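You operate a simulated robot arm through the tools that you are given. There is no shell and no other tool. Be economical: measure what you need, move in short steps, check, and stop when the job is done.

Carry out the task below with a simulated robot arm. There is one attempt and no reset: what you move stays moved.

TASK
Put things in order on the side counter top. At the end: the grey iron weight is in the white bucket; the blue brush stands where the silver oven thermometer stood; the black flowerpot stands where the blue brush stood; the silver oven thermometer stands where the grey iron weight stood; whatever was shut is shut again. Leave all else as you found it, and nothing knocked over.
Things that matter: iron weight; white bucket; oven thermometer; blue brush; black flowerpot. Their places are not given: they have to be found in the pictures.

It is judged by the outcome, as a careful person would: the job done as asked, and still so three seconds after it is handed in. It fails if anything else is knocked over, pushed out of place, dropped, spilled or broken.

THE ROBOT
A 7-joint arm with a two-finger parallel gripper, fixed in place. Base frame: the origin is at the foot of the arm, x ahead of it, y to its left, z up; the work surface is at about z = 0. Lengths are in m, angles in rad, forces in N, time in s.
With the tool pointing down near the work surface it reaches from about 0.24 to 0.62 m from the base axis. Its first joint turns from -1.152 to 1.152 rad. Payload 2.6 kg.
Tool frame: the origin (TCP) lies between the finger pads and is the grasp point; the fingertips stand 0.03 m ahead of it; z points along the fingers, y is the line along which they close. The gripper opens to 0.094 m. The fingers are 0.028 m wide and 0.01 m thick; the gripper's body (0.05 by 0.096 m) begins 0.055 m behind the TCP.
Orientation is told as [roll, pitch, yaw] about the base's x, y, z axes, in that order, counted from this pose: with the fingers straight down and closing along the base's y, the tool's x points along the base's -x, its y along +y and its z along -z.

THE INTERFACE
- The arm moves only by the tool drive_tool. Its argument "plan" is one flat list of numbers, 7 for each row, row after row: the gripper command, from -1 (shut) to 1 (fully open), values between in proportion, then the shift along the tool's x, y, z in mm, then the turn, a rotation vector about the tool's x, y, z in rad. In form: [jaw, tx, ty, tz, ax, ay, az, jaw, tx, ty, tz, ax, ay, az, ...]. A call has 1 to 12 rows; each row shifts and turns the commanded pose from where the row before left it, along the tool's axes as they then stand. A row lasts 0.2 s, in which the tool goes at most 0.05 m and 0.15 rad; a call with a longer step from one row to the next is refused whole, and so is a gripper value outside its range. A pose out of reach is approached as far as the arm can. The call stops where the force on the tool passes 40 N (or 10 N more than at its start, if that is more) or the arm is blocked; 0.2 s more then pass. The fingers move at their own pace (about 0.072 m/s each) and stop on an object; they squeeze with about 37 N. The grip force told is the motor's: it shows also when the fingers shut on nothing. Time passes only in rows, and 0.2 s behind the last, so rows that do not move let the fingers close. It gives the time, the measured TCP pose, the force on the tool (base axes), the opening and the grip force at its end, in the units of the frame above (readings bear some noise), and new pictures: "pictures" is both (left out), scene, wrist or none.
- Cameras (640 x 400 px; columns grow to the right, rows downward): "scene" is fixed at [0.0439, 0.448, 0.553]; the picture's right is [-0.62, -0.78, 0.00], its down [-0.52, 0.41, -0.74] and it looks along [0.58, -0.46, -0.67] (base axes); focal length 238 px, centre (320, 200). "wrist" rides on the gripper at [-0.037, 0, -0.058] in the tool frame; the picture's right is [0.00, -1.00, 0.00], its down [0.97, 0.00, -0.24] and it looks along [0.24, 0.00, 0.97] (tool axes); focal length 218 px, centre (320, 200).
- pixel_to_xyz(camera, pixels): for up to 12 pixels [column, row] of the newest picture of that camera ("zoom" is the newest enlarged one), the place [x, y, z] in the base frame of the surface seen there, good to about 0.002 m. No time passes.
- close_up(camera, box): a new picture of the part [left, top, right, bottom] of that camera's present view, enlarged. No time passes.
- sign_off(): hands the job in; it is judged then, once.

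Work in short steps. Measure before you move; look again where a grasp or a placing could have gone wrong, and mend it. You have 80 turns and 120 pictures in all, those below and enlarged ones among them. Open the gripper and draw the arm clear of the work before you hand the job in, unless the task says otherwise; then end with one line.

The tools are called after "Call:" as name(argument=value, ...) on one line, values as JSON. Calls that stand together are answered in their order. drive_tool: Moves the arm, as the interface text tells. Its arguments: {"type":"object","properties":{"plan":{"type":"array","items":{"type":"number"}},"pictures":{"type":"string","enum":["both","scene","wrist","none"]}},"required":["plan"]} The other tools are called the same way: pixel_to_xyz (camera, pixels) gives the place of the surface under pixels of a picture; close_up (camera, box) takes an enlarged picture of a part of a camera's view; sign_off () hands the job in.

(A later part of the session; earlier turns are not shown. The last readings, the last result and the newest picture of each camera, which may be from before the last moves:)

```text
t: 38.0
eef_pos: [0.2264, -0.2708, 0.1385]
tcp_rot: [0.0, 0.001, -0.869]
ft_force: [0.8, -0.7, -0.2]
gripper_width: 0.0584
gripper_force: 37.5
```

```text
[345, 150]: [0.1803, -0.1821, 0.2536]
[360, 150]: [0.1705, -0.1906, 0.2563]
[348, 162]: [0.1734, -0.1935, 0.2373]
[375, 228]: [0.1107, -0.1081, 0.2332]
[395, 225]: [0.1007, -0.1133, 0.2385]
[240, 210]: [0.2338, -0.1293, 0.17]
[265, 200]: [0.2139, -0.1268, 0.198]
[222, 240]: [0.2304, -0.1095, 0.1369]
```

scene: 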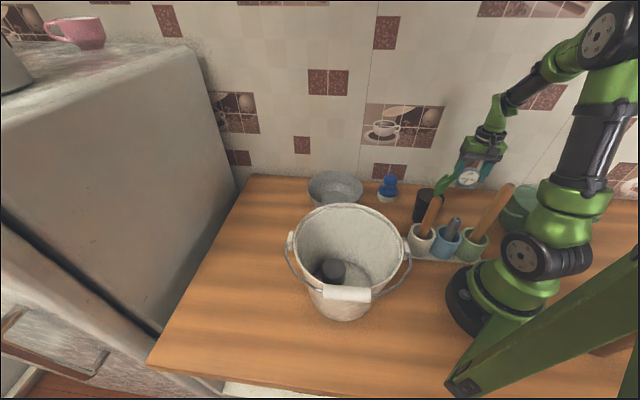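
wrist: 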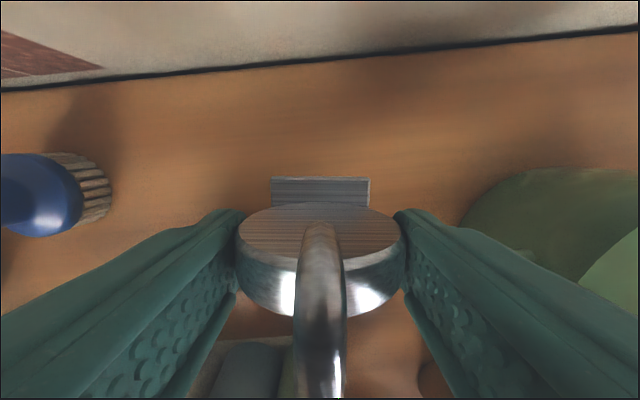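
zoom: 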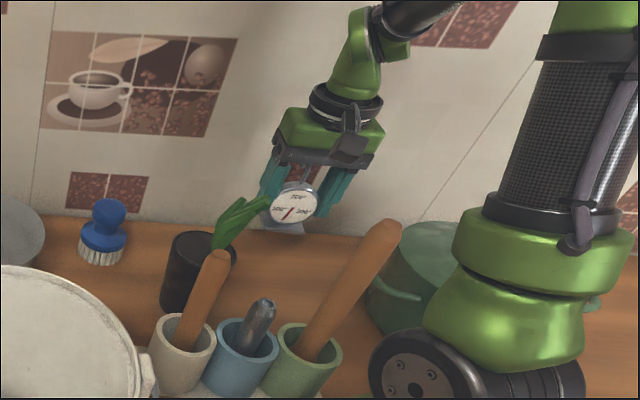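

Box clears the spoon and leaves by 5 cm or more. I lower to just above the surface, then touch down in small steps.

Call:
drive_tool(plan=[-1, 0, 0, 28, 0, 0, 0, -1, 0, 0, 25, 0, 0, 0, -1, 0, 0, 15, 0, 0, 0, -1, 0, 0, 8, 0, 0, 0, -1, 0, 0, 4, 0, 0, 0, -1, 0, 0, 2, 0, 0, 0, -1, 0, 0, 1, 0, 0, 0])

```text
t: 39.6
eef_pos: [0.227, -0.2705, 0.0559]
tcp_rot: [-0.001, -0.001, -0.872]
ft_force: [-0.2, -0.7, -0.6]
gripper_width: 0.0584
gripper_force: 36.9
```

scene: 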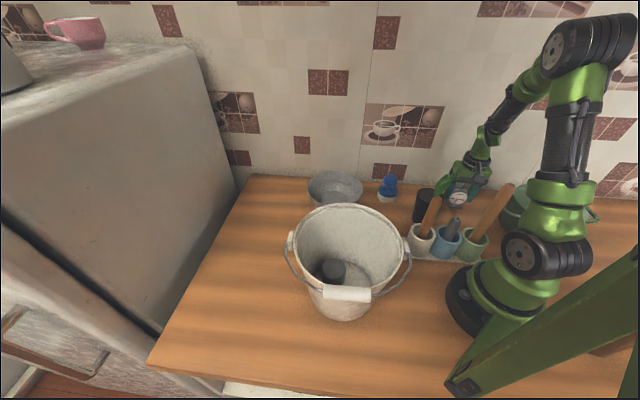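
wrist: 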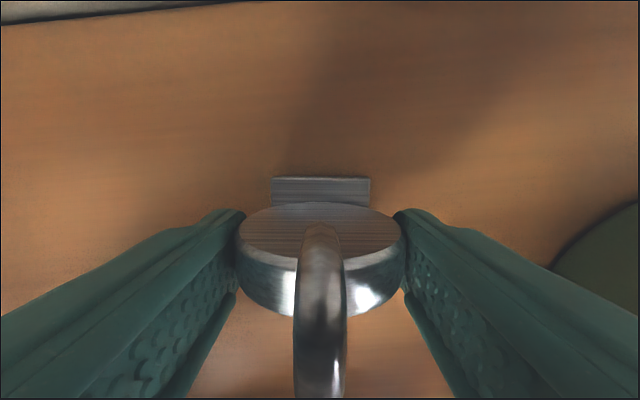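

Call:
close_up(camera="scene", box=[400, 130, 520, 250])

Call:
drive_tool(plan=[-1, 0, 0, 1, 0, 0, 0, -1, 0, 0, 1, 0, 0, 0], pictures="none")

```text
3.33 times, centred on (460, 190) of scene
```

zoom: 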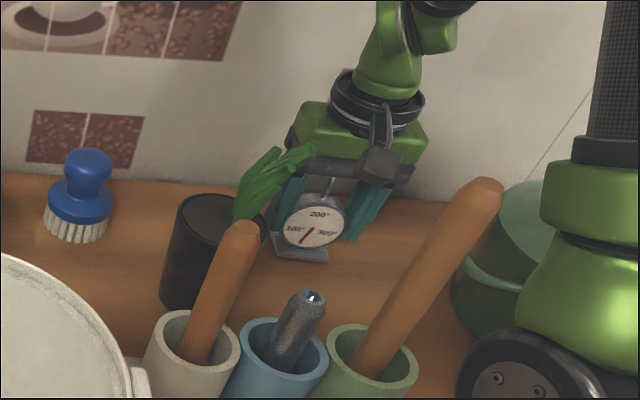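

```text
t: 40.2
eef_pos: [0.2262, -0.271, 0.0547]
tcp_rot: [-0.001, -0.002, -0.871]
ft_force: [-0.6, 0.0, -0.2]
gripper_width: 0.0582
gripper_force: 36.9
```

Call:
drive_tool(plan=[-1, 0, 0, 0.7, 0, 0, 0, -1, 0, 0, 0.7, 0, 0, 0], pictures="none")

```text
t: 40.8
eef_pos: [0.226, -0.2702, 0.054]
tcp_rot: [0.001, 0.0, -0.87]
ft_force: [-2.0, 2.2, 12.1]
gripper_width: 0.0583
gripper_force: 36.8
```

Touchdown (12 N). I open and rise straight up.

Call:
drive_tool(plan=[1, 0, 0, 0, 0, 0, 0, 1, 0, 0, 0, 0, 0, 0, 1, 0, 0, 0, 0, 0, 0, 1, 0, 0, -10, 0, 0, 0, 1, 0, 0, -30, 0, 0, 0, 1, 0, 0, -45, 0, 0, 0, 1, 0, 0, -45, 0, 0, 0, 1, 0, 0, -45, 0, 0, 0, 1, 0, 0, -45, 0, 0, 0, 1, 0, 0, -45, 0, 0, 0])

```text
t: 43.0
eef_pos: [0.2287, -0.2728, 0.32]
tcp_rot: [0.0, 0.0, -0.87]
ft_force: [-0.1, 0.6, -0.3]
gripper_width: 0.094
gripper_force: 0.1
```

scene: 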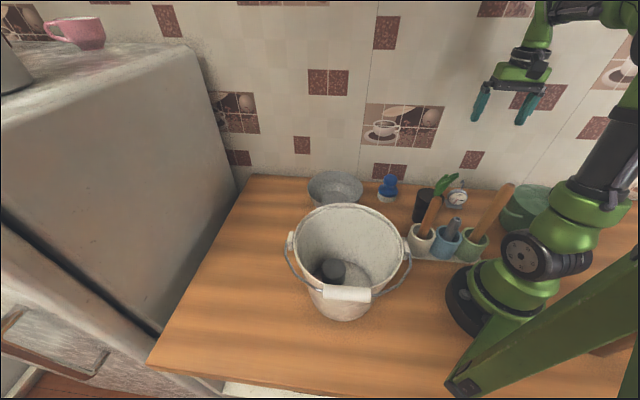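
wrist: 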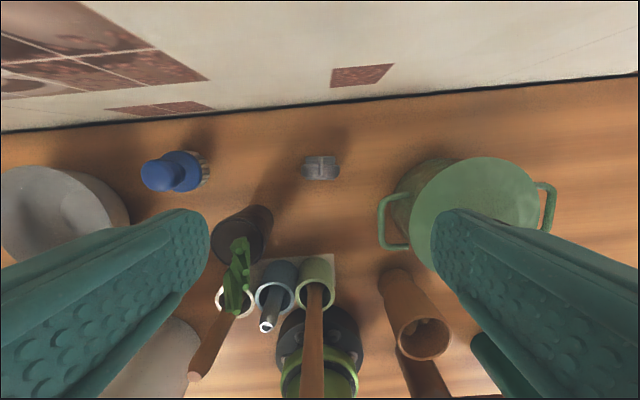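

Thermometer stands. I move over the brush.

Call:
drive_tool(plan=[1, 3, 40, 0, 0, 0, 0, 1, 3, 45, 0, 0, 0, 0, 1, 3, 45, 10, 0, 0, 0, 1, 3, 45, 10, 0, 0, 0, 1, 2, 40, 10, 0, 0, 0, 1, 0, 10, 10, 0, 0, 0], pictures="wrist")

Call:
close_up(camera="wrist", box=[240, 90, 400, 250])

Call:
close_up(camera="scene", box=[360, 160, 500, 240])

```text
t: 44.4
eef_pos: [0.391, -0.1158, 0.279]
tcp_rot: [0.0, -0.002, -0.872]
ft_force: [-0.9, -1.7, -0.3]
gripper_width: 0.0938
gripper_force: 0.0
```

wrist: 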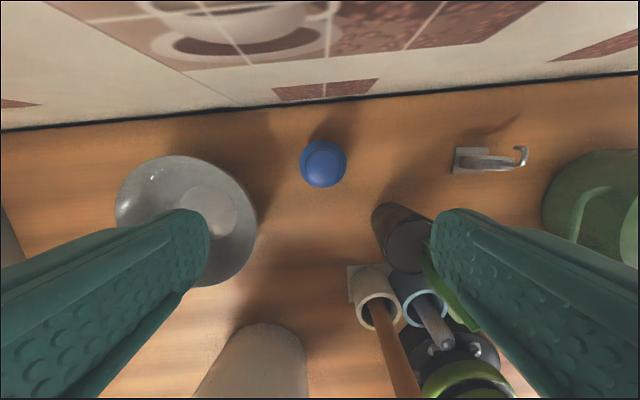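

```text
2.50 times, centred on (320, 170) of wrist
```

zoom: 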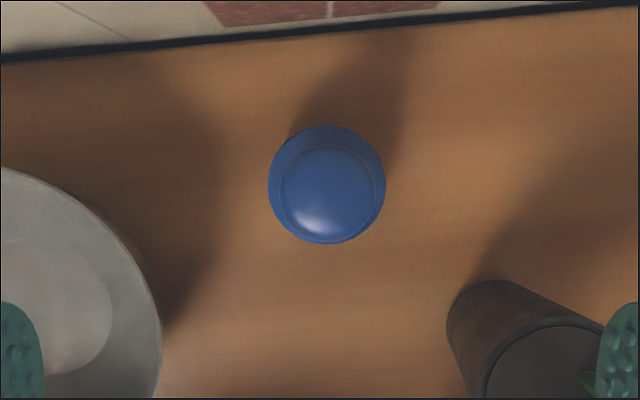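

```text
4.57 times, centred on (430, 200) of scene
```

zoom: 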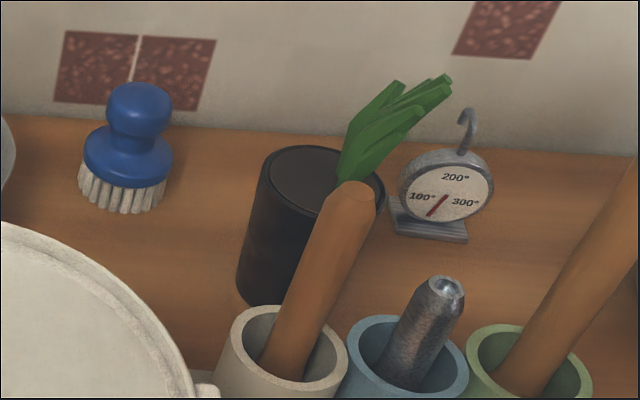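

Call:
pixel_to_xyz(camera="wrist", pixels=[[325, 168], [325, 142], [301, 165], [346, 165], [312, 165], [337, 165], [327, 187]])

Call:
pixel_to_xyz(camera="zoom", pixels=[[125, 150], [140, 90], [95, 140], [172, 160], [120, 210], [80, 185], [165, 190]])

```text
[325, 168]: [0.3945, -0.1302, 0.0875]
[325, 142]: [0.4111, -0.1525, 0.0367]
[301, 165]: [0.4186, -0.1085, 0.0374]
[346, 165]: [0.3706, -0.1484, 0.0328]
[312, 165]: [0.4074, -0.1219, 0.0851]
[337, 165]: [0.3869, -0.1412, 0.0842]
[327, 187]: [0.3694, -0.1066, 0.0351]
```

```text
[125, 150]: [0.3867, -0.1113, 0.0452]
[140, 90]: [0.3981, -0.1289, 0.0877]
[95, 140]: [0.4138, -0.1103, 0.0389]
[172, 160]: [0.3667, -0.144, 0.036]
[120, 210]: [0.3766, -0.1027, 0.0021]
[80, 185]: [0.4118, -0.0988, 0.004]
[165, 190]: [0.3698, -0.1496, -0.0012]
```

Brush centre ≈(0.3935,-0.129), flange ⌀0.0625 at z≈0.036, knob top 0.088. I descend to TCP z≈0.044 around it.

Call:
drive_tool(plan=[1, -12, -7, 20, 0, 0, 0, 1, 0, 0, 40, 0, 0, 0, 1, 0, 0, 45, 0, 0, 0, 1, 0, 0, 45, 0, 0, 0, 1, 0, 0, 40, 0, 0, 0, 1, 0, 0, 25, 0, 0, 0, 1, 0, 0, 13, 0, 0, 0, 1, 0, 0, 7, 0, 0, 0])

```text
t: 46.2
eef_pos: [0.392, -0.131, 0.0424]
tcp_rot: [-0.001, 0.001, -0.869]
ft_force: [-0.4, -0.5, -0.2]
gripper_width: 0.0941
gripper_force: 0.1
```

scene: 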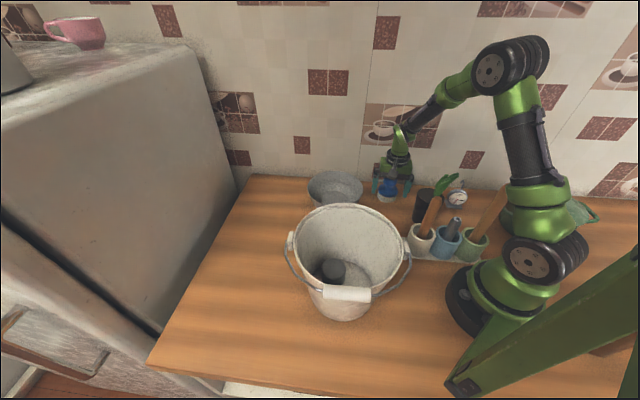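
wrist: 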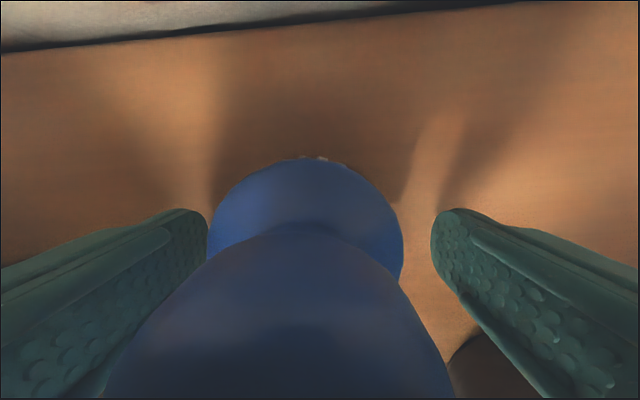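

Brush sits ≈4 mm toward the left finger; I shift 4 mm and shut.

Call:
drive_tool(plan=[1, 0, 3.5, 0, 0, 0, 0, -1, 0, 0, 0, 0, 0, 0, -1, 0, 0, 0, 0, 0, 0, -1, 0, 0, 0, 0, 0, 0, -1, 0, 0, 0, 0, 0, 0, -1, 0, 0, 0, 0, 0, 0, -1, 0, 0, 0, 0, 0, 0], pictures="wrist")

```text
t: 47.8
eef_pos: [0.3954, -0.1281, 0.042]
tcp_rot: [0.001, 0.001, -0.871]
ft_force: [-0.1, 0.3, 0.0]
gripper_width: 0.0634
gripper_force: 37.3
```

wrist: 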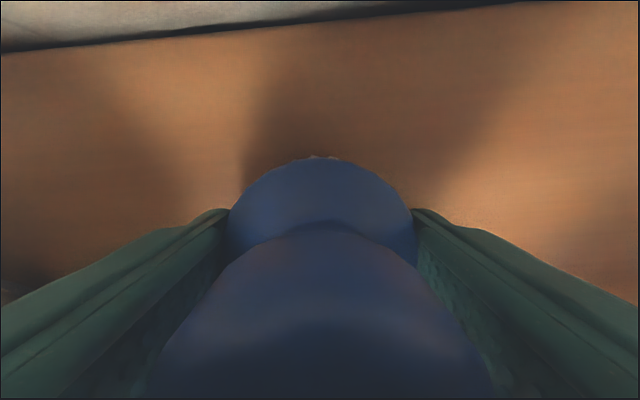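

Gripped at 0.0634. Lift slowly.

Call:
drive_tool(plan=[-1, 0, 0, -3, 0, 0, 0, -1, 0, 0, -6, 0, 0, 0, -1, 0, 0, -12, 0, 0, 0, -1, 0, 0, -20, 0, 0, 0, -1, 0, 0, -30, 0, 0, 0, -1, 0, 0, -35, 0, 0, 0, -1, 0, 0, -35, 0, 0, 0, -1, 0, 0, -35, 0, 0, 0, -1, 0, 0, -35, 0, 0, 0, -1, 0, 0, -35, 0, 0, 0, -1, 0, 0, -25, 0, 0, 0, -1, 0, 0, -10, 0, 0, 0])

```text
t: 50.4
eef_pos: [0.3957, -0.127, 0.324]
tcp_rot: [0.0, -0.001, -0.869]
ft_force: [-0.7, 0.5, -0.6]
gripper_width: 0.0633
gripper_force: 36.8
```

scene: 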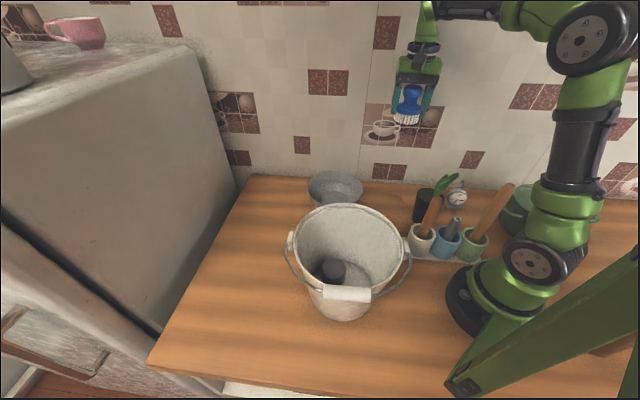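
wrist: 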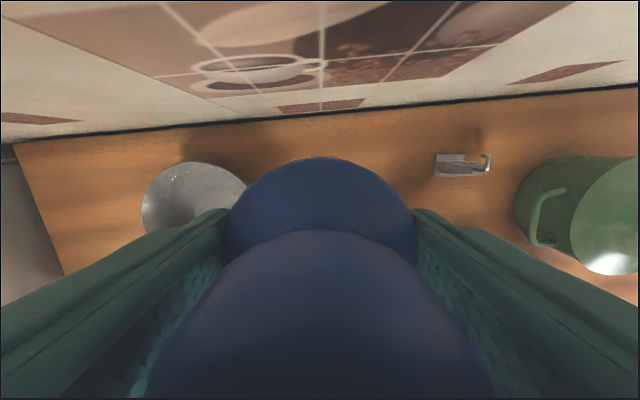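

Held upright. I carry it to above the thermometer's old place.

Call:
drive_tool(plan=[-1, 10, 9, 0, 0, 0, 0, -1, 24, 21, 0, 0, 0, 0, -1, 28, 25, 0, 0, 0, 0, -1, 28, 25, 0, 0, 0, 0, -1, 28, 25, 0, 0, 0, 0, -1, 28, 24, 0, 0, 0, 0, -1, 25, 21, 0, 0, 0, 0], pictures="none")

Call:
drive_tool(plan=[-1, 20, 5, 0, 0, 0, 0, -1, 32, 8, 0, 0, 0, 0, -1, 37, 9, 0, 0, 0, 0, -1, 37, 9, 0, 0, 0, 0, -1, 37, 9, 0, 0, 0, 0, -1, 37, 9, 0, 0, 0, 0, -1, 37, 9, 0, 0, 0, 0, -1, 37, 9, 0, 0, 0, 0, -1, 35, 9, 0, 0, 0, 0, -1, 28, 6, 0, 0, 0, 0, -1, 12, 3, 0, 0, 0, 0, -1, 5, 1, 0, 0, 0, 0])

```text
t: 52.0
eef_pos: [0.4006, 0.0986, 0.3245]
tcp_rot: [-0.001, 0.002, -0.87]
ft_force: [-0.1, 0.5, -0.2]
gripper_width: 0.0632
gripper_force: 36.9
```

```text
t: 54.6
eef_pos: [0.2349, 0.425, 0.3226]
tcp_rot: [0.0, -0.002, -0.871]
ft_force: [-0.9, -0.2, -1.0]
gripper_width: 0.0633
gripper_force: 37.6
```

scene: 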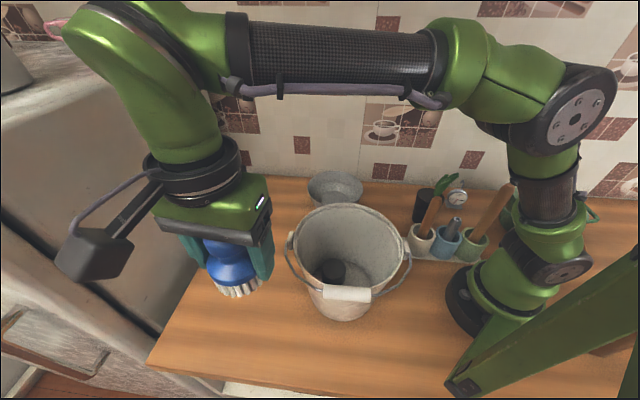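
wrist: 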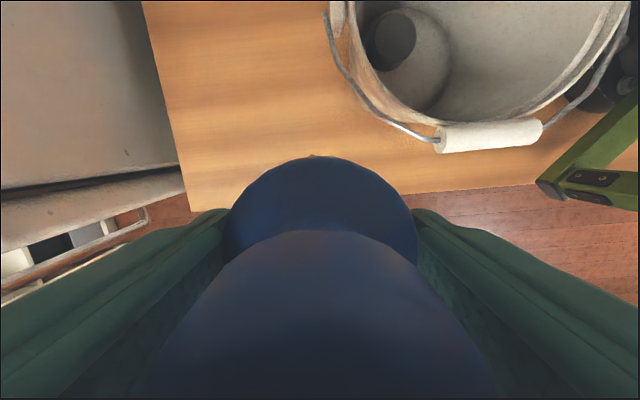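

Call:
drive_tool(plan=[-1, -2, 2, 15, 0, 0, 0, -1, 0, 0, 30, 0, 0, 0, -1, 0, 0, 40, 0, 0, 0, -1, 0, 0, 40, 0, 0, 0, -1, 0, 0, 40, 0, 0, 0, -1, 0, 0, 40, 0, 0, 0, -1, 0, 0, 30, 0, 0, 0, -1, 0, 0, 20, 0, 0, 0, -1, 0, 0, 11, 0, 0, 0, -1, 0, 0, 7, 0, 0, 0])

```text
t: 56.8
eef_pos: [0.2401, 0.4247, 0.0504]
tcp_rot: [0.0, 0.0, -0.869]
ft_force: [0.2, -0.6, -0.9]
gripper_width: 0.0629
gripper_force: 37.0
```

scene: 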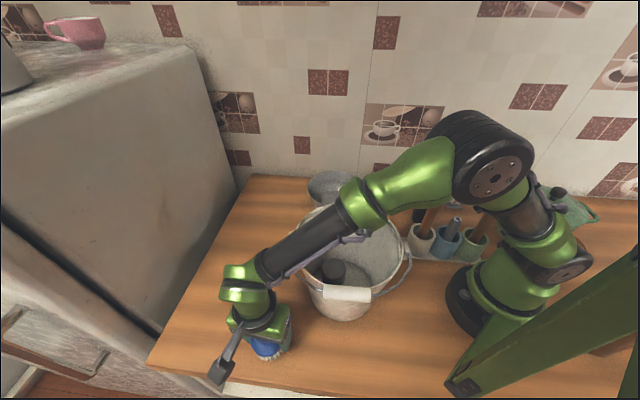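
wrist: 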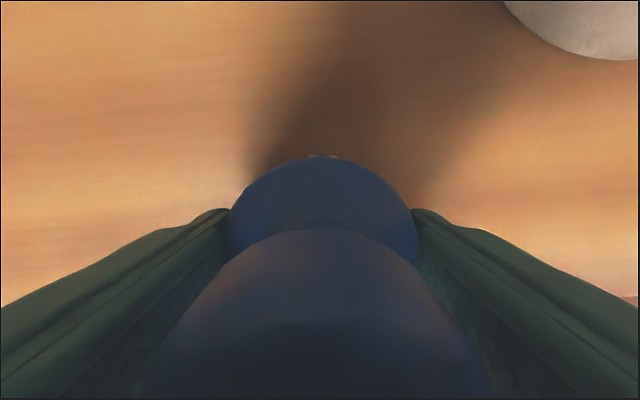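

Close to contact (expected z≈0.042). Small steps down with a small (-1.5 mm) y correction.

Call:
drive_tool(plan=[-1, 1.5, -1, 3, 0, 0, 0, -1, 0, 0, 2, 0, 0, 0, -1, 0, 0, 1.5, 0, 0, 0, -1, 0, 0, 1, 0, 0, 0], pictures="none")

```text
t: 57.8
eef_pos: [0.2383, 0.4266, 0.0429]
tcp_rot: [0.0, 0.0, -0.872]
ft_force: [0.2, -0.1, -1.1]
gripper_width: 0.063
gripper_force: 37.0
```

Call:
drive_tool(plan=[-1, 0, 0, 0.8, 0, 0, 0, -1, 0, 0, 0.7, 0, 0, 0], pictures="none")

```text
t: 58.4
eef_pos: [0.2394, 0.4273, 0.0429]
tcp_rot: [0.002, 0.001, -0.87]
ft_force: [-3.5, -3.3, 10.2]
gripper_width: 0.0631
gripper_force: 37.0
```

Touchdown (10 N). I open and rise.

Call:
drive_tool(plan=[1, 0, 0, 0, 0, 0, 0, 1, 0, 0, 0, 0, 0, 0, 1, 0, 0, 0, 0, 0, 0, 1, 0, 0, -10, 0, 0, 0, 1, 0, 0, -30, 0, 0, 0, 1, 0, 0, -45, 0, 0, 0, 1, 0, 0, -45, 0, 0, 0, 1, 0, 0, -45, 0, 0, 0, 1, 0, 0, -45, 0, 0, 0, 1, 0, 0, -45, 0, 0, 0, 1, 0, 0, -20, 0, 0, 0])

```text
t: 60.8
eef_pos: [0.2355, 0.4278, 0.3275]
tcp_rot: [0.0, 0.0, -0.871]
ft_force: [0.1, -0.4, 0.2]
gripper_width: 0.0938
gripper_force: 0.0
```

scene: 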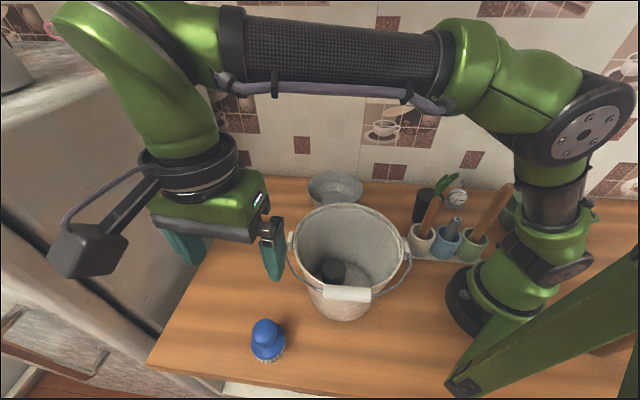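
wrist: 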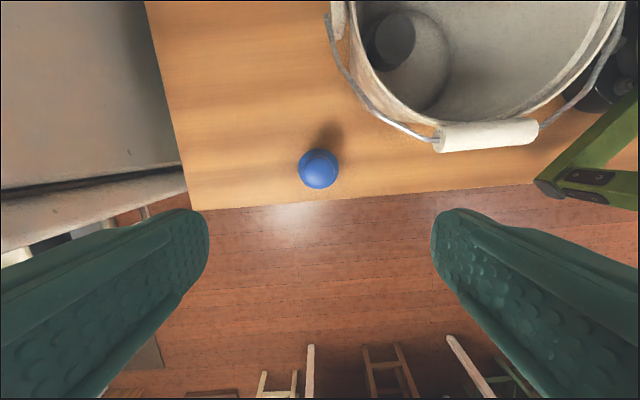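

Brush stands. Now the flowerpot: I return toward it at height, turning the yaw back to 0.

Call:
drive_tool(plan=[1, -30, -7, 0, 0, 0, 0, 1, -40, -10, 0, 0, 0, 0, 1, -40, -10, 0, 0, 0, 0, 1, -40, -10, 0, 0, 0, 0, 1, -40, -10, 0, 0, 0, 0, 1, -40, -10, 0, 0, 0, 0, 1, -40, -10, 0, 0, 0, 0, 1, -40, -10, 0, 0, 0, 0, 1, -40, -9, 0, 0, 0, 0], pictures="none")

Call:
drive_tool(plan=[1, 0, 0, 0, 0, 0, -0.145, 1, 0, 0, 0, 0, 0, -0.145, 1, 0, 0, 0, 0, 0, -0.145, 1, 0, 0, 0, 0, 0, -0.145, 1, 0, 0, 0, 0, 0, -0.145, 1, 0, 0, 0, 0, 0, -0.145, 1, 6, -38, 0, 0, 0, 0, 1, 7, -38, 0, 0, 0, 0, 1, 7, -38, 0, 0, 0, 0, 1, 7, -38, 0, 0, 0, 0, 1, 7, -38, 0, 0, 0, 0, 1, 6, -38, 0, 0, 0, 0])

```text
t: 62.8
eef_pos: [0.3973, 0.1025, 0.3259]
tcp_rot: [0.0, 0.0, -0.871]
ft_force: [-0.4, -0.9, 0.1]
gripper_width: 0.0942
gripper_force: 0.0
```

```text
t: 65.4
eef_pos: [0.3563, -0.1251, 0.3272]
tcp_rot: [0.0, 0.001, 0.002]
ft_force: [-0.2, -0.4, 0.5]
gripper_width: 0.094
gripper_force: 0.1
```

scene: 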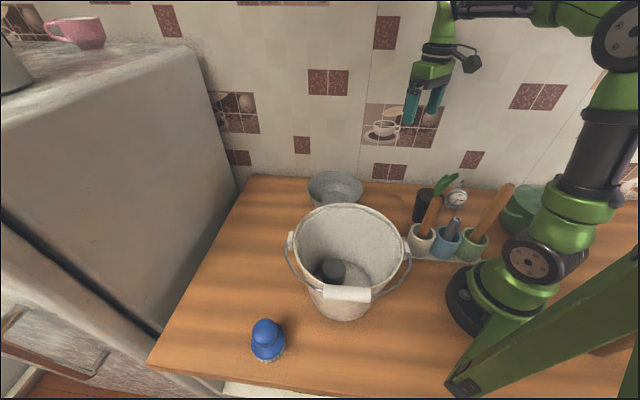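
wrist: 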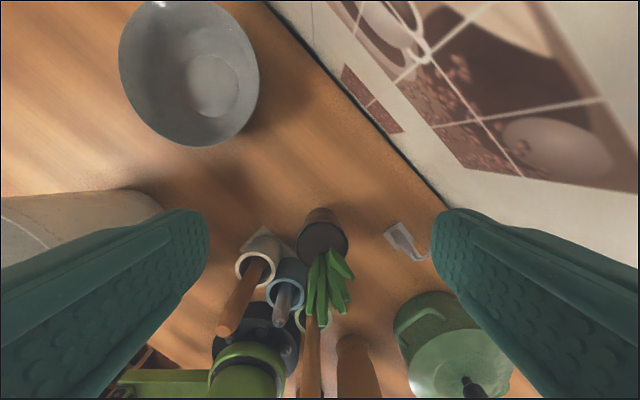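

Call:
close_up(camera="wrist", box=[220, 190, 440, 340])

Call:
pixel_to_xyz(camera="wrist", pixels=[[322, 235], [299, 238], [346, 238], [322, 223], [318, 212], [330, 255], [345, 300], [335, 310], [312, 310], [348, 275], [310, 290]])

```text
2.67 times, centred on (330, 265) of wrist
```

zoom: 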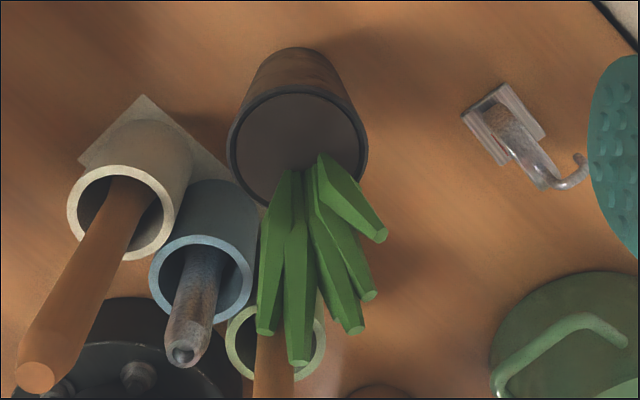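

```text
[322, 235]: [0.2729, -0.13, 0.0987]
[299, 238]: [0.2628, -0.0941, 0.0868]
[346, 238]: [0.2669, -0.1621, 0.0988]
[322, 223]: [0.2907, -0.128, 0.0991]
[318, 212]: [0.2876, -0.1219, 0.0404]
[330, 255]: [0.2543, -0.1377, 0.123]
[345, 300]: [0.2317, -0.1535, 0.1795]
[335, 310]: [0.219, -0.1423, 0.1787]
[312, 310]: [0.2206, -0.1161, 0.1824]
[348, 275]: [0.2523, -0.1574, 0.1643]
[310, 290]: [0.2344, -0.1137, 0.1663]
```

Call:
pixel_to_xyz(camera="zoom", pixels=[[250, 280], [235, 245], [245, 200], [230, 180], [225, 195], [185, 160], [230, 330], [260, 315], [322, 330], [340, 75], [260, 75], [300, 48]])

```text
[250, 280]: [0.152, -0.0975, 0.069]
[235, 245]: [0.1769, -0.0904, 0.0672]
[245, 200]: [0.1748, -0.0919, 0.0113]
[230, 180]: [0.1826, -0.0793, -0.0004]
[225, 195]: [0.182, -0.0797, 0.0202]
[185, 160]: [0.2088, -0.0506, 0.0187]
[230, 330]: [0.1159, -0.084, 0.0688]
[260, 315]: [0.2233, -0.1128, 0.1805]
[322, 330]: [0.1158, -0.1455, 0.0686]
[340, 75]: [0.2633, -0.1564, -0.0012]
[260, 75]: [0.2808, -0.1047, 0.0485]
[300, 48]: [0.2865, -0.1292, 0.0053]
```

Pot centre ≈(0.255,-0.129), rim ⌀≈0.072, height 0.10, leaves lean toward -x. I'll grip it with the tool tilted 0.7 rad away from the leaves, at yaw 0.4 to keep the arm off the wall. First move to a stand-off and set the tilt in free air.

Call:
drive_tool(plan=[1, 24, 29, 15, 0, 0, 0, 1, 0, 0, 0, 0, 0, -0.134, 1, 0, 0, 0, 0, 0, -0.133, 1, 0, 0, 0, 0, 0, -0.133, 1, 0, 0, 0, 0, 0.14, 0, 1, 0, 0, 0, 0, 0.14, 0, 1, 0, 0, 0, 0, 0.14, 0, 1, 0, 0, 0, 0, 0.14, 0, 1, 0, 0, 0, 0, 0.14, 0])

```text
t: 67.4
eef_pos: [0.3325, -0.0948, 0.3114]
tcp_rot: [-0.001, 0.7, 0.4]
ft_force: [0.6, -0.6, 0.1]
gripper_width: 0.0941
gripper_force: 0.0
```

scene: 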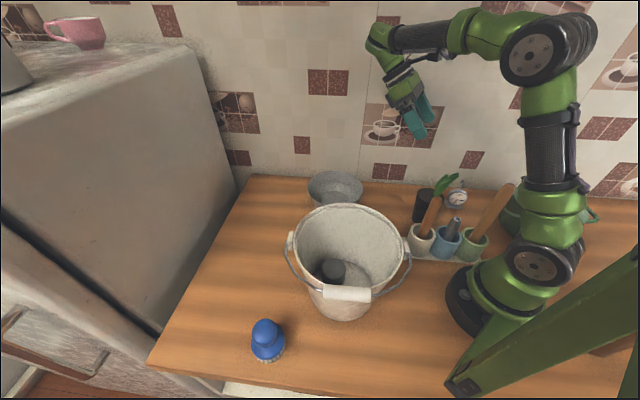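
wrist: 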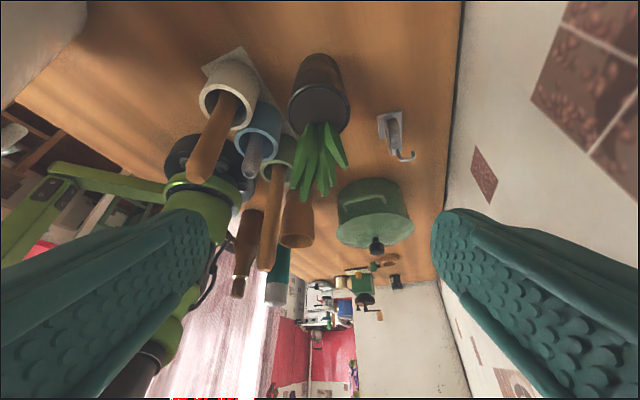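

Pose reached. Lower straight down to the stand-off at z≈0.17.

Call:
drive_tool(plan=[1, -15, 18, 18, 0, 0, 0, 1, -23, 0, 27, 0, 0, 0, 1, -23, 0, 27, 0, 0, 0, 1, -23, 0, 27, 0, 0, 0, 1, -7, -18, 9, 0, 0, 0])

```text
t: 68.6
eef_pos: [0.3323, -0.0946, 0.1698]
tcp_rot: [0.0, 0.698, 0.401]
ft_force: [-0.4, 0.1, -0.1]
gripper_width: 0.094
gripper_force: 0.1
```

scene: 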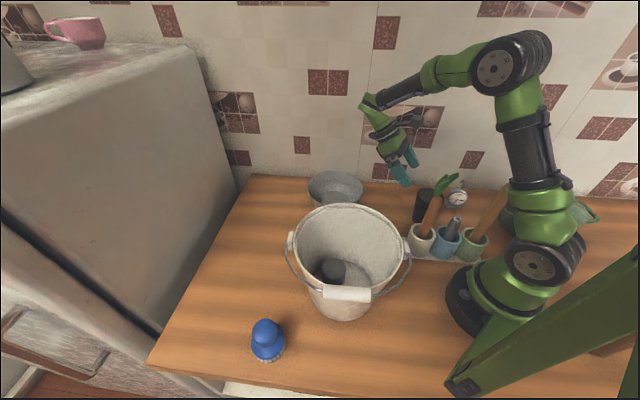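
wrist: 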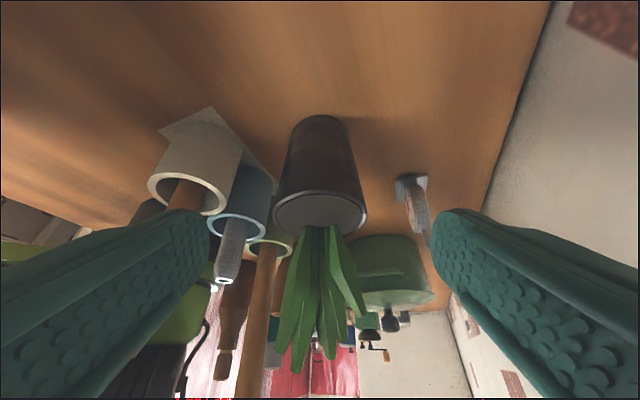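

Call:
pixel_to_xyz(camera="wrist", pixels=[[320, 190], [320, 160], [320, 120], [278, 195], [363, 197], [277, 210], [365, 212], [310, 215], [288, 150], [352, 150]])

```text
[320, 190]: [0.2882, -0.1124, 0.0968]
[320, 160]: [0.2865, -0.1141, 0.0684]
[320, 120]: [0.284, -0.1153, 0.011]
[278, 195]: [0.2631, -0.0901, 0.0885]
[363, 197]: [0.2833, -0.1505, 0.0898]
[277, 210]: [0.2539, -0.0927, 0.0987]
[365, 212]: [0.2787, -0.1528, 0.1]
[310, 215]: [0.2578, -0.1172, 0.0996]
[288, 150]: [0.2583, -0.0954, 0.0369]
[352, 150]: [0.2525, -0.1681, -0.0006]
```

Aligned laterally; pot centre is 130 mm along the tool axis. I advance along it in steps.

Call:
drive_tool(plan=[1, 0, 0, 25, 0, 0, 0, 1, 0, 0, 25, 0, 0, 0, 1, 0, 0, 25, 0, 0, 0, 1, 0, 0, 20, 0, 0, 0])

Call:
close_up(camera="scene", box=[370, 100, 530, 260])

```text
t: 69.6
eef_pos: [0.2767, -0.1195, 0.0962]
tcp_rot: [-0.001, 0.7, 0.399]
ft_force: [0.2, 0.3, -0.5]
gripper_width: 0.0942
gripper_force: 0.1
```

scene: 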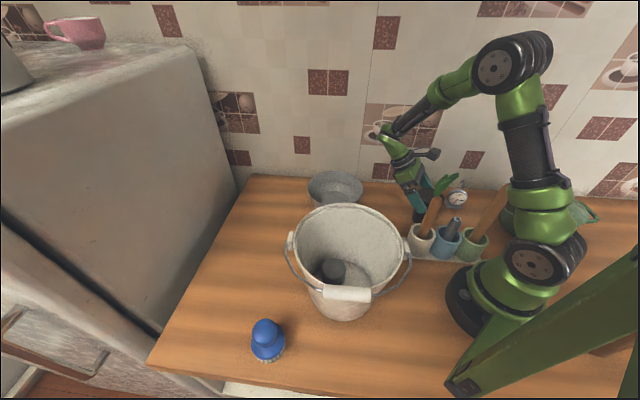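
wrist: 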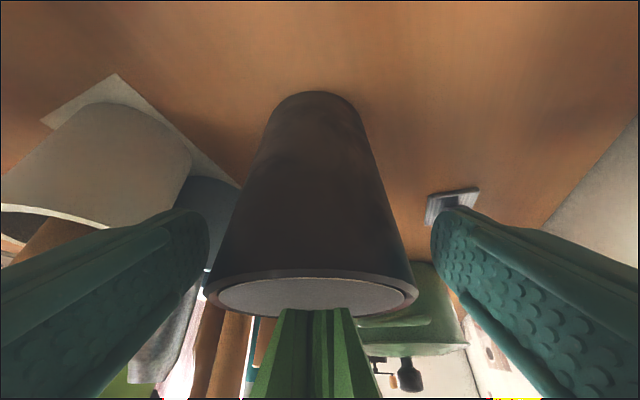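

```text
2.50 times, centred on (450, 180) of scene
```

zoom: 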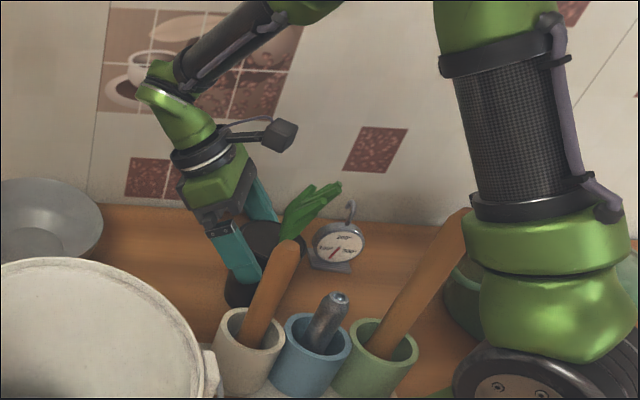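

Pot is ≈2.5 mm toward the left finger; I correct and advance the last 33 mm.

Call:
drive_tool(plan=[1, 0, 2.5, 10, 0, 0, 0, 1, 0, 0, 13, 0, 0, 0, 1, 0, 0, 10, 0, 0, 0])

Call:
close_up(camera="scene", box=[370, 120, 500, 250])

```text
t: 70.4
eef_pos: [0.2562, -0.1259, 0.0738]
tcp_rot: [0.0, 0.699, 0.4]
ft_force: [-0.4, -0.8, 0.4]
gripper_width: 0.094
gripper_force: 0.1
```

scene: 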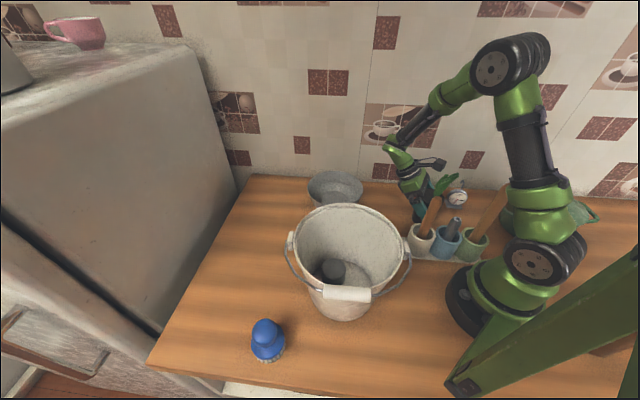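
wrist: 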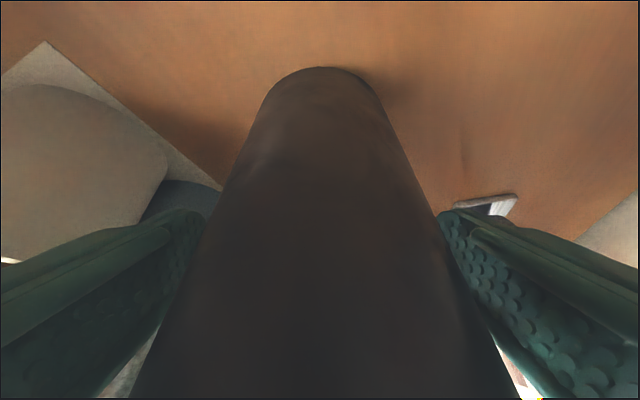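

```text
3.08 times, centred on (435, 185) of scene
```

zoom: 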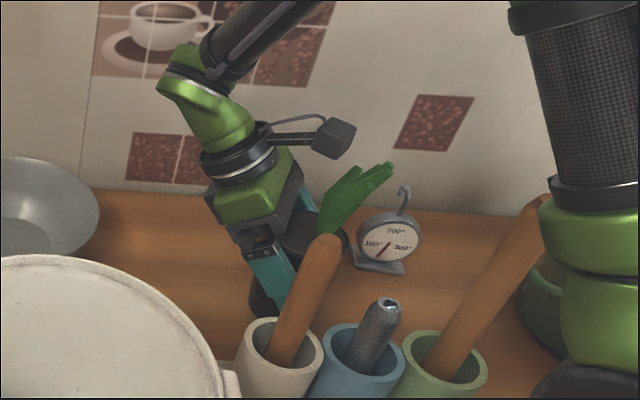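

Pot is between the pads, leaves clear. I shut the jaws.

Call:
drive_tool(plan=[-1, 0, 0, 0, 0, 0, 0, -1, 0, 0, 0, 0, 0, 0, -1, 0, 0, 0, 0, 0, 0, -1, 0, 0, 0, 0, 0, 0, -1, 0, 0, 0, 0, 0, 0], pictures="wrist")

```text
t: 71.6
eef_pos: [0.2564, -0.1257, 0.0738]
tcp_rot: [0.0, 0.7, 0.4]
ft_force: [0.0, 0.2, -0.4]
gripper_width: 0.0776
gripper_force: 37.3
```

wrist: 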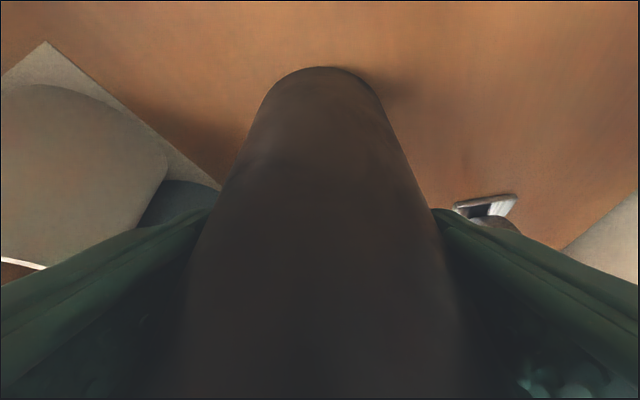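

Gripped at 0.078. I lift straight up slowly by ~0.10 m.

Call:
drive_tool(plan=[-1, 1.3, 0, -1.5, 0, 0, 0, -1, 2.6, 0, -3.1, 0, 0, 0, -1, 4.5, 0, -5.4, 0, 0, 0, -1, 6.4, 0, -7.7, 0, 0, 0, -1, 9.7, 0, -11.5, 0, 0, 0, -1, 12.9, 0, -15.3, 0, 0, 0, -1, 12.9, 0, -15.3, 0, 0, 0, -1, 9.7, 0, -11.5, 0, 0, 0, -1, 5.2, 0, -6.1, 0, 0, 0])

```text
t: 73.6
eef_pos: [0.2549, -0.1256, 0.1734]
tcp_rot: [0.001, 0.7, 0.401]
ft_force: [-0.4, 0.4, -1.9]
gripper_width: 0.0777
gripper_force: 37.5
```

scene: 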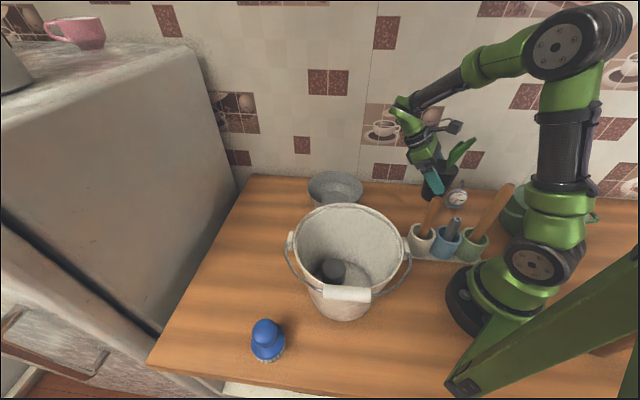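
wrist: 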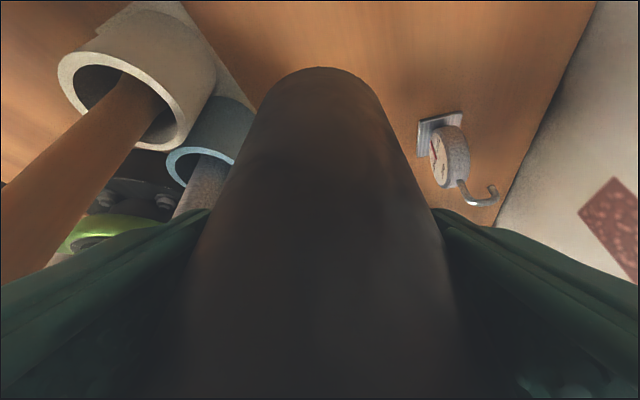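

Held upright. I move partly to the new place and turn the yaw to 0.9 so the tool leans along the wall.

Call:
drive_tool(plan=[-1, -9, -5, -7, 0, 0, 0, -1, -18, -10, -15, 0, 0, 0, -1, -18, -10, -15, 0, 0, 0, -1, -8, -4, -7, 0, 0, 0, -1, 0, 0, 0, 0.0644, 0, -0.0765, -1, 0, 0, 0, 0.0644, 0, -0.0765, -1, 0, 0, 0, 0.0644, 0, -0.0765, -1, 0, 0, 0, 0.0644, 0, -0.0765, -1, 0, 0, 0, 0.0644, 0, -0.0765])

```text
t: 75.6
eef_pos: [0.3306, -0.1258, 0.1732]
tcp_rot: [0.0, 0.699, 0.901]
ft_force: [-0.3, -0.4, -1.9]
gripper_width: 0.0776
gripper_force: 36.7
```

scene: 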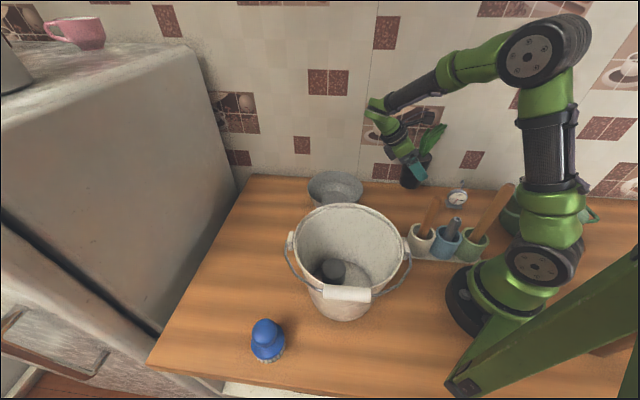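
wrist: 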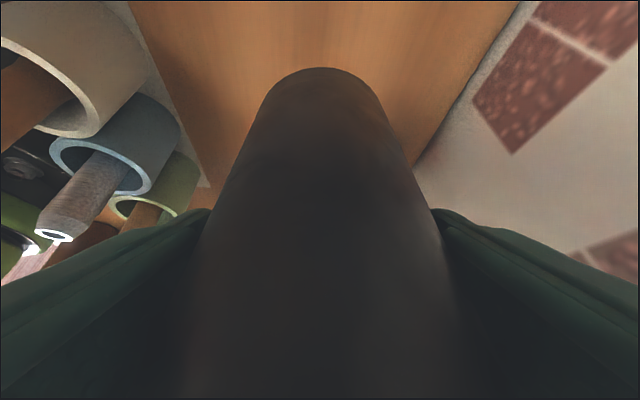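

Call:
drive_tool(plan=[-1, -4, -6, -3, 0, 0, 0, -1, -8, -13, -7, 0, 0, 0, -1, -9, -15, -8, 0, 0, 0, -1, -7, -12, -6, 0, 0, 0, -1, -4, -6, -3, 0, 0, 0])

Call:
close_up(camera="scene", box=[330, 90, 470, 220])

```text
t: 76.8
eef_pos: [0.3963, -0.125, 0.1729]
tcp_rot: [-0.001, 0.7, 0.901]
ft_force: [0.5, 0.8, -2.1]
gripper_width: 0.0775
gripper_force: 36.8
```

scene: 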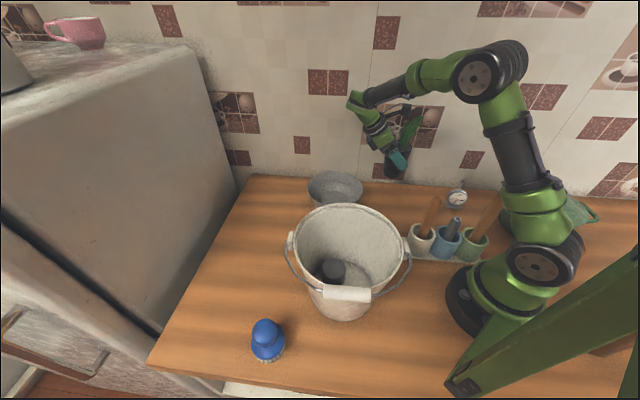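
wrist: 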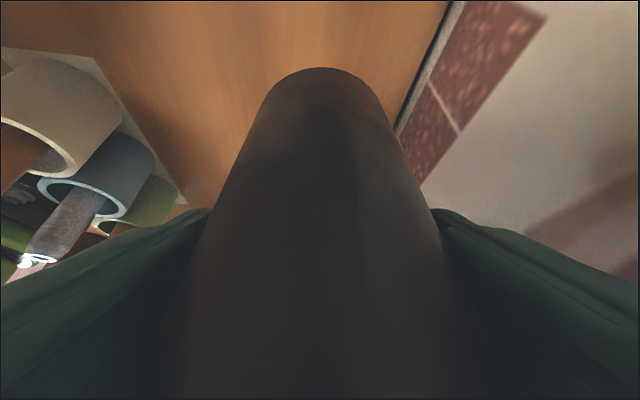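

```text
3.08 times, centred on (400, 155) of scene
```

zoom: 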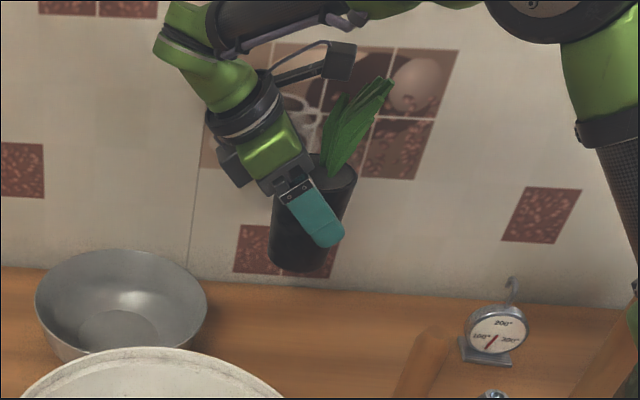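

Call:
pixel_to_xyz(camera="zoom", pixels=[[235, 170], [225, 155], [270, 185], [205, 295], [200, 285], [120, 350], [250, 115], [180, 40]])

```text
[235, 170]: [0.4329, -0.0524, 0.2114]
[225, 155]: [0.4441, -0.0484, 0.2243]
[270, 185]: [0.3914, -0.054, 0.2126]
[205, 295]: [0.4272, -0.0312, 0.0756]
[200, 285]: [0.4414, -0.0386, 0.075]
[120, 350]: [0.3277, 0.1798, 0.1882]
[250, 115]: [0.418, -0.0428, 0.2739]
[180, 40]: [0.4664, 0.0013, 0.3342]
```

Bowl rim top 0.075 vs lowest gripper part ≈0.105 after lowering: clear. I lower ~93 mm, then in small steps.

Call:
drive_tool(plan=[-1, -9.7, 0, 11.5, 0, 0, 0, -1, -14.2, 0, 16.8, 0, 0, 0, -1, -16.1, 0, 19.1, 0, 0, 0, -1, -10.3, 0, 12.2, 0, 0, 0, -1, -6.4, 0, 7.7, 0, 0, 0, -1, -3.2, 0, 3.8, 0, 0, 0])

```text
t: 78.2
eef_pos: [0.3973, -0.1242, 0.0795]
tcp_rot: [0.0, 0.699, 0.9]
ft_force: [-0.5, -0.4, -2.6]
gripper_width: 0.0772
gripper_force: 37.2
```

scene: 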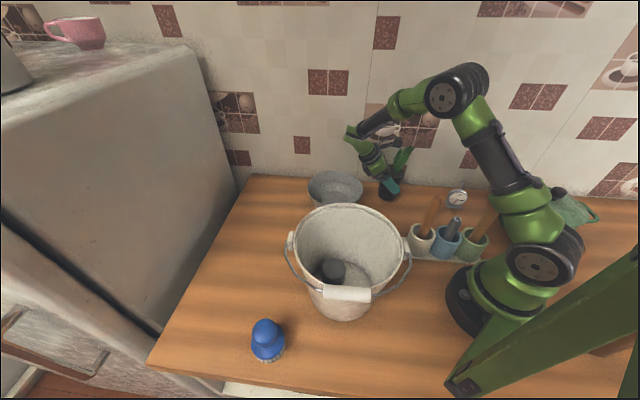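
wrist: 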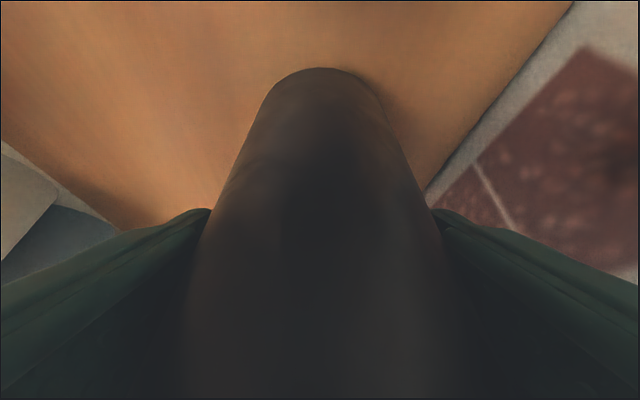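

Call:
drive_tool(plan=[-1, -1.6, 0, 1.9, 0, 0, 0, -1, -1.3, 0, 1.5, 0, 0, 0, -1, -0.6, 0, 0.8, 0, 0, 0], pictures="none")

```text
t: 79.0
eef_pos: [0.399, -0.1243, 0.0743]
tcp_rot: [-0.001, 0.699, 0.901]
ft_force: [0.0, 0.4, -2.8]
gripper_width: 0.0777
gripper_force: 37.2
```

Call:
drive_tool(plan=[-1, -0.5, 0, 0.6, 0, 0, 0, -1, -0.5, 0, 0.6, 0, 0, 0], pictures="none")

```text
t: 79.6
eef_pos: [0.3985, -0.126, 0.074]
tcp_rot: [0.0, 0.7, 0.9]
ft_force: [-0.8, -0.5, -3.0]
gripper_width: 0.078
gripper_force: 36.7
```

Call:
drive_tool(plan=[-1, -0.4, 0, 0.5, 0, 0, 0, -1, -0.4, 0, 0.5, 0, 0, 0], pictures="none")

```text
t: 80.2
eef_pos: [0.3977, -0.1251, 0.0742]
tcp_rot: [-0.002, 0.701, 0.897]
ft_force: [-1.2, 0.4, 8.7]
gripper_width: 0.0776
gripper_force: 37.0
```

Touchdown (≈11 N change). I open and back straight off along the tool axis.

Call:
drive_tool(plan=[1, 0, 0, 0, 0, 0, 0, 1, 0, 0, 0, 0, 0, 0, 1, 0, 0, 0, 0, 0, 0, 1, 0, 0, -8, 0, 0, 0, 1, 0, 0, -15, 0, 0, 0, 1, 0, 0, -25, 0, 0, 0, 1, 0, 0, -30, 0, 0, 0, 1, 0, 0, -30, 0, 0, 0, 1, 0, 0, -30, 0, 0, 0])

```text
t: 82.2
eef_pos: [0.4534, -0.0543, 0.1777]
tcp_rot: [0.0, 0.7, 0.901]
ft_force: [0.3, -1.3, 0.5]
gripper_width: 0.094
gripper_force: 0.1
```

scene: 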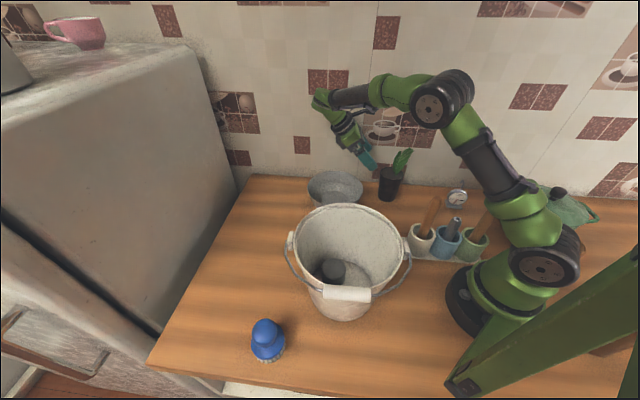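
wrist: 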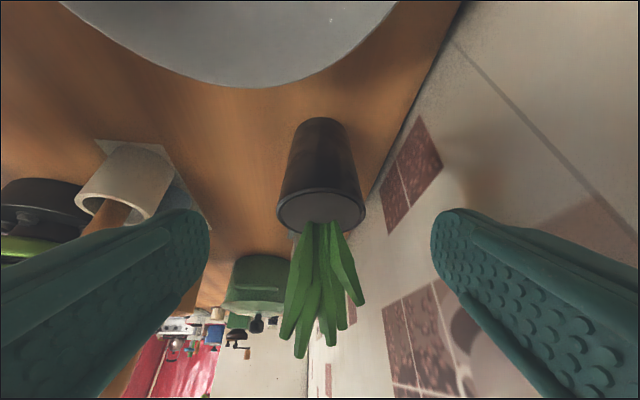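

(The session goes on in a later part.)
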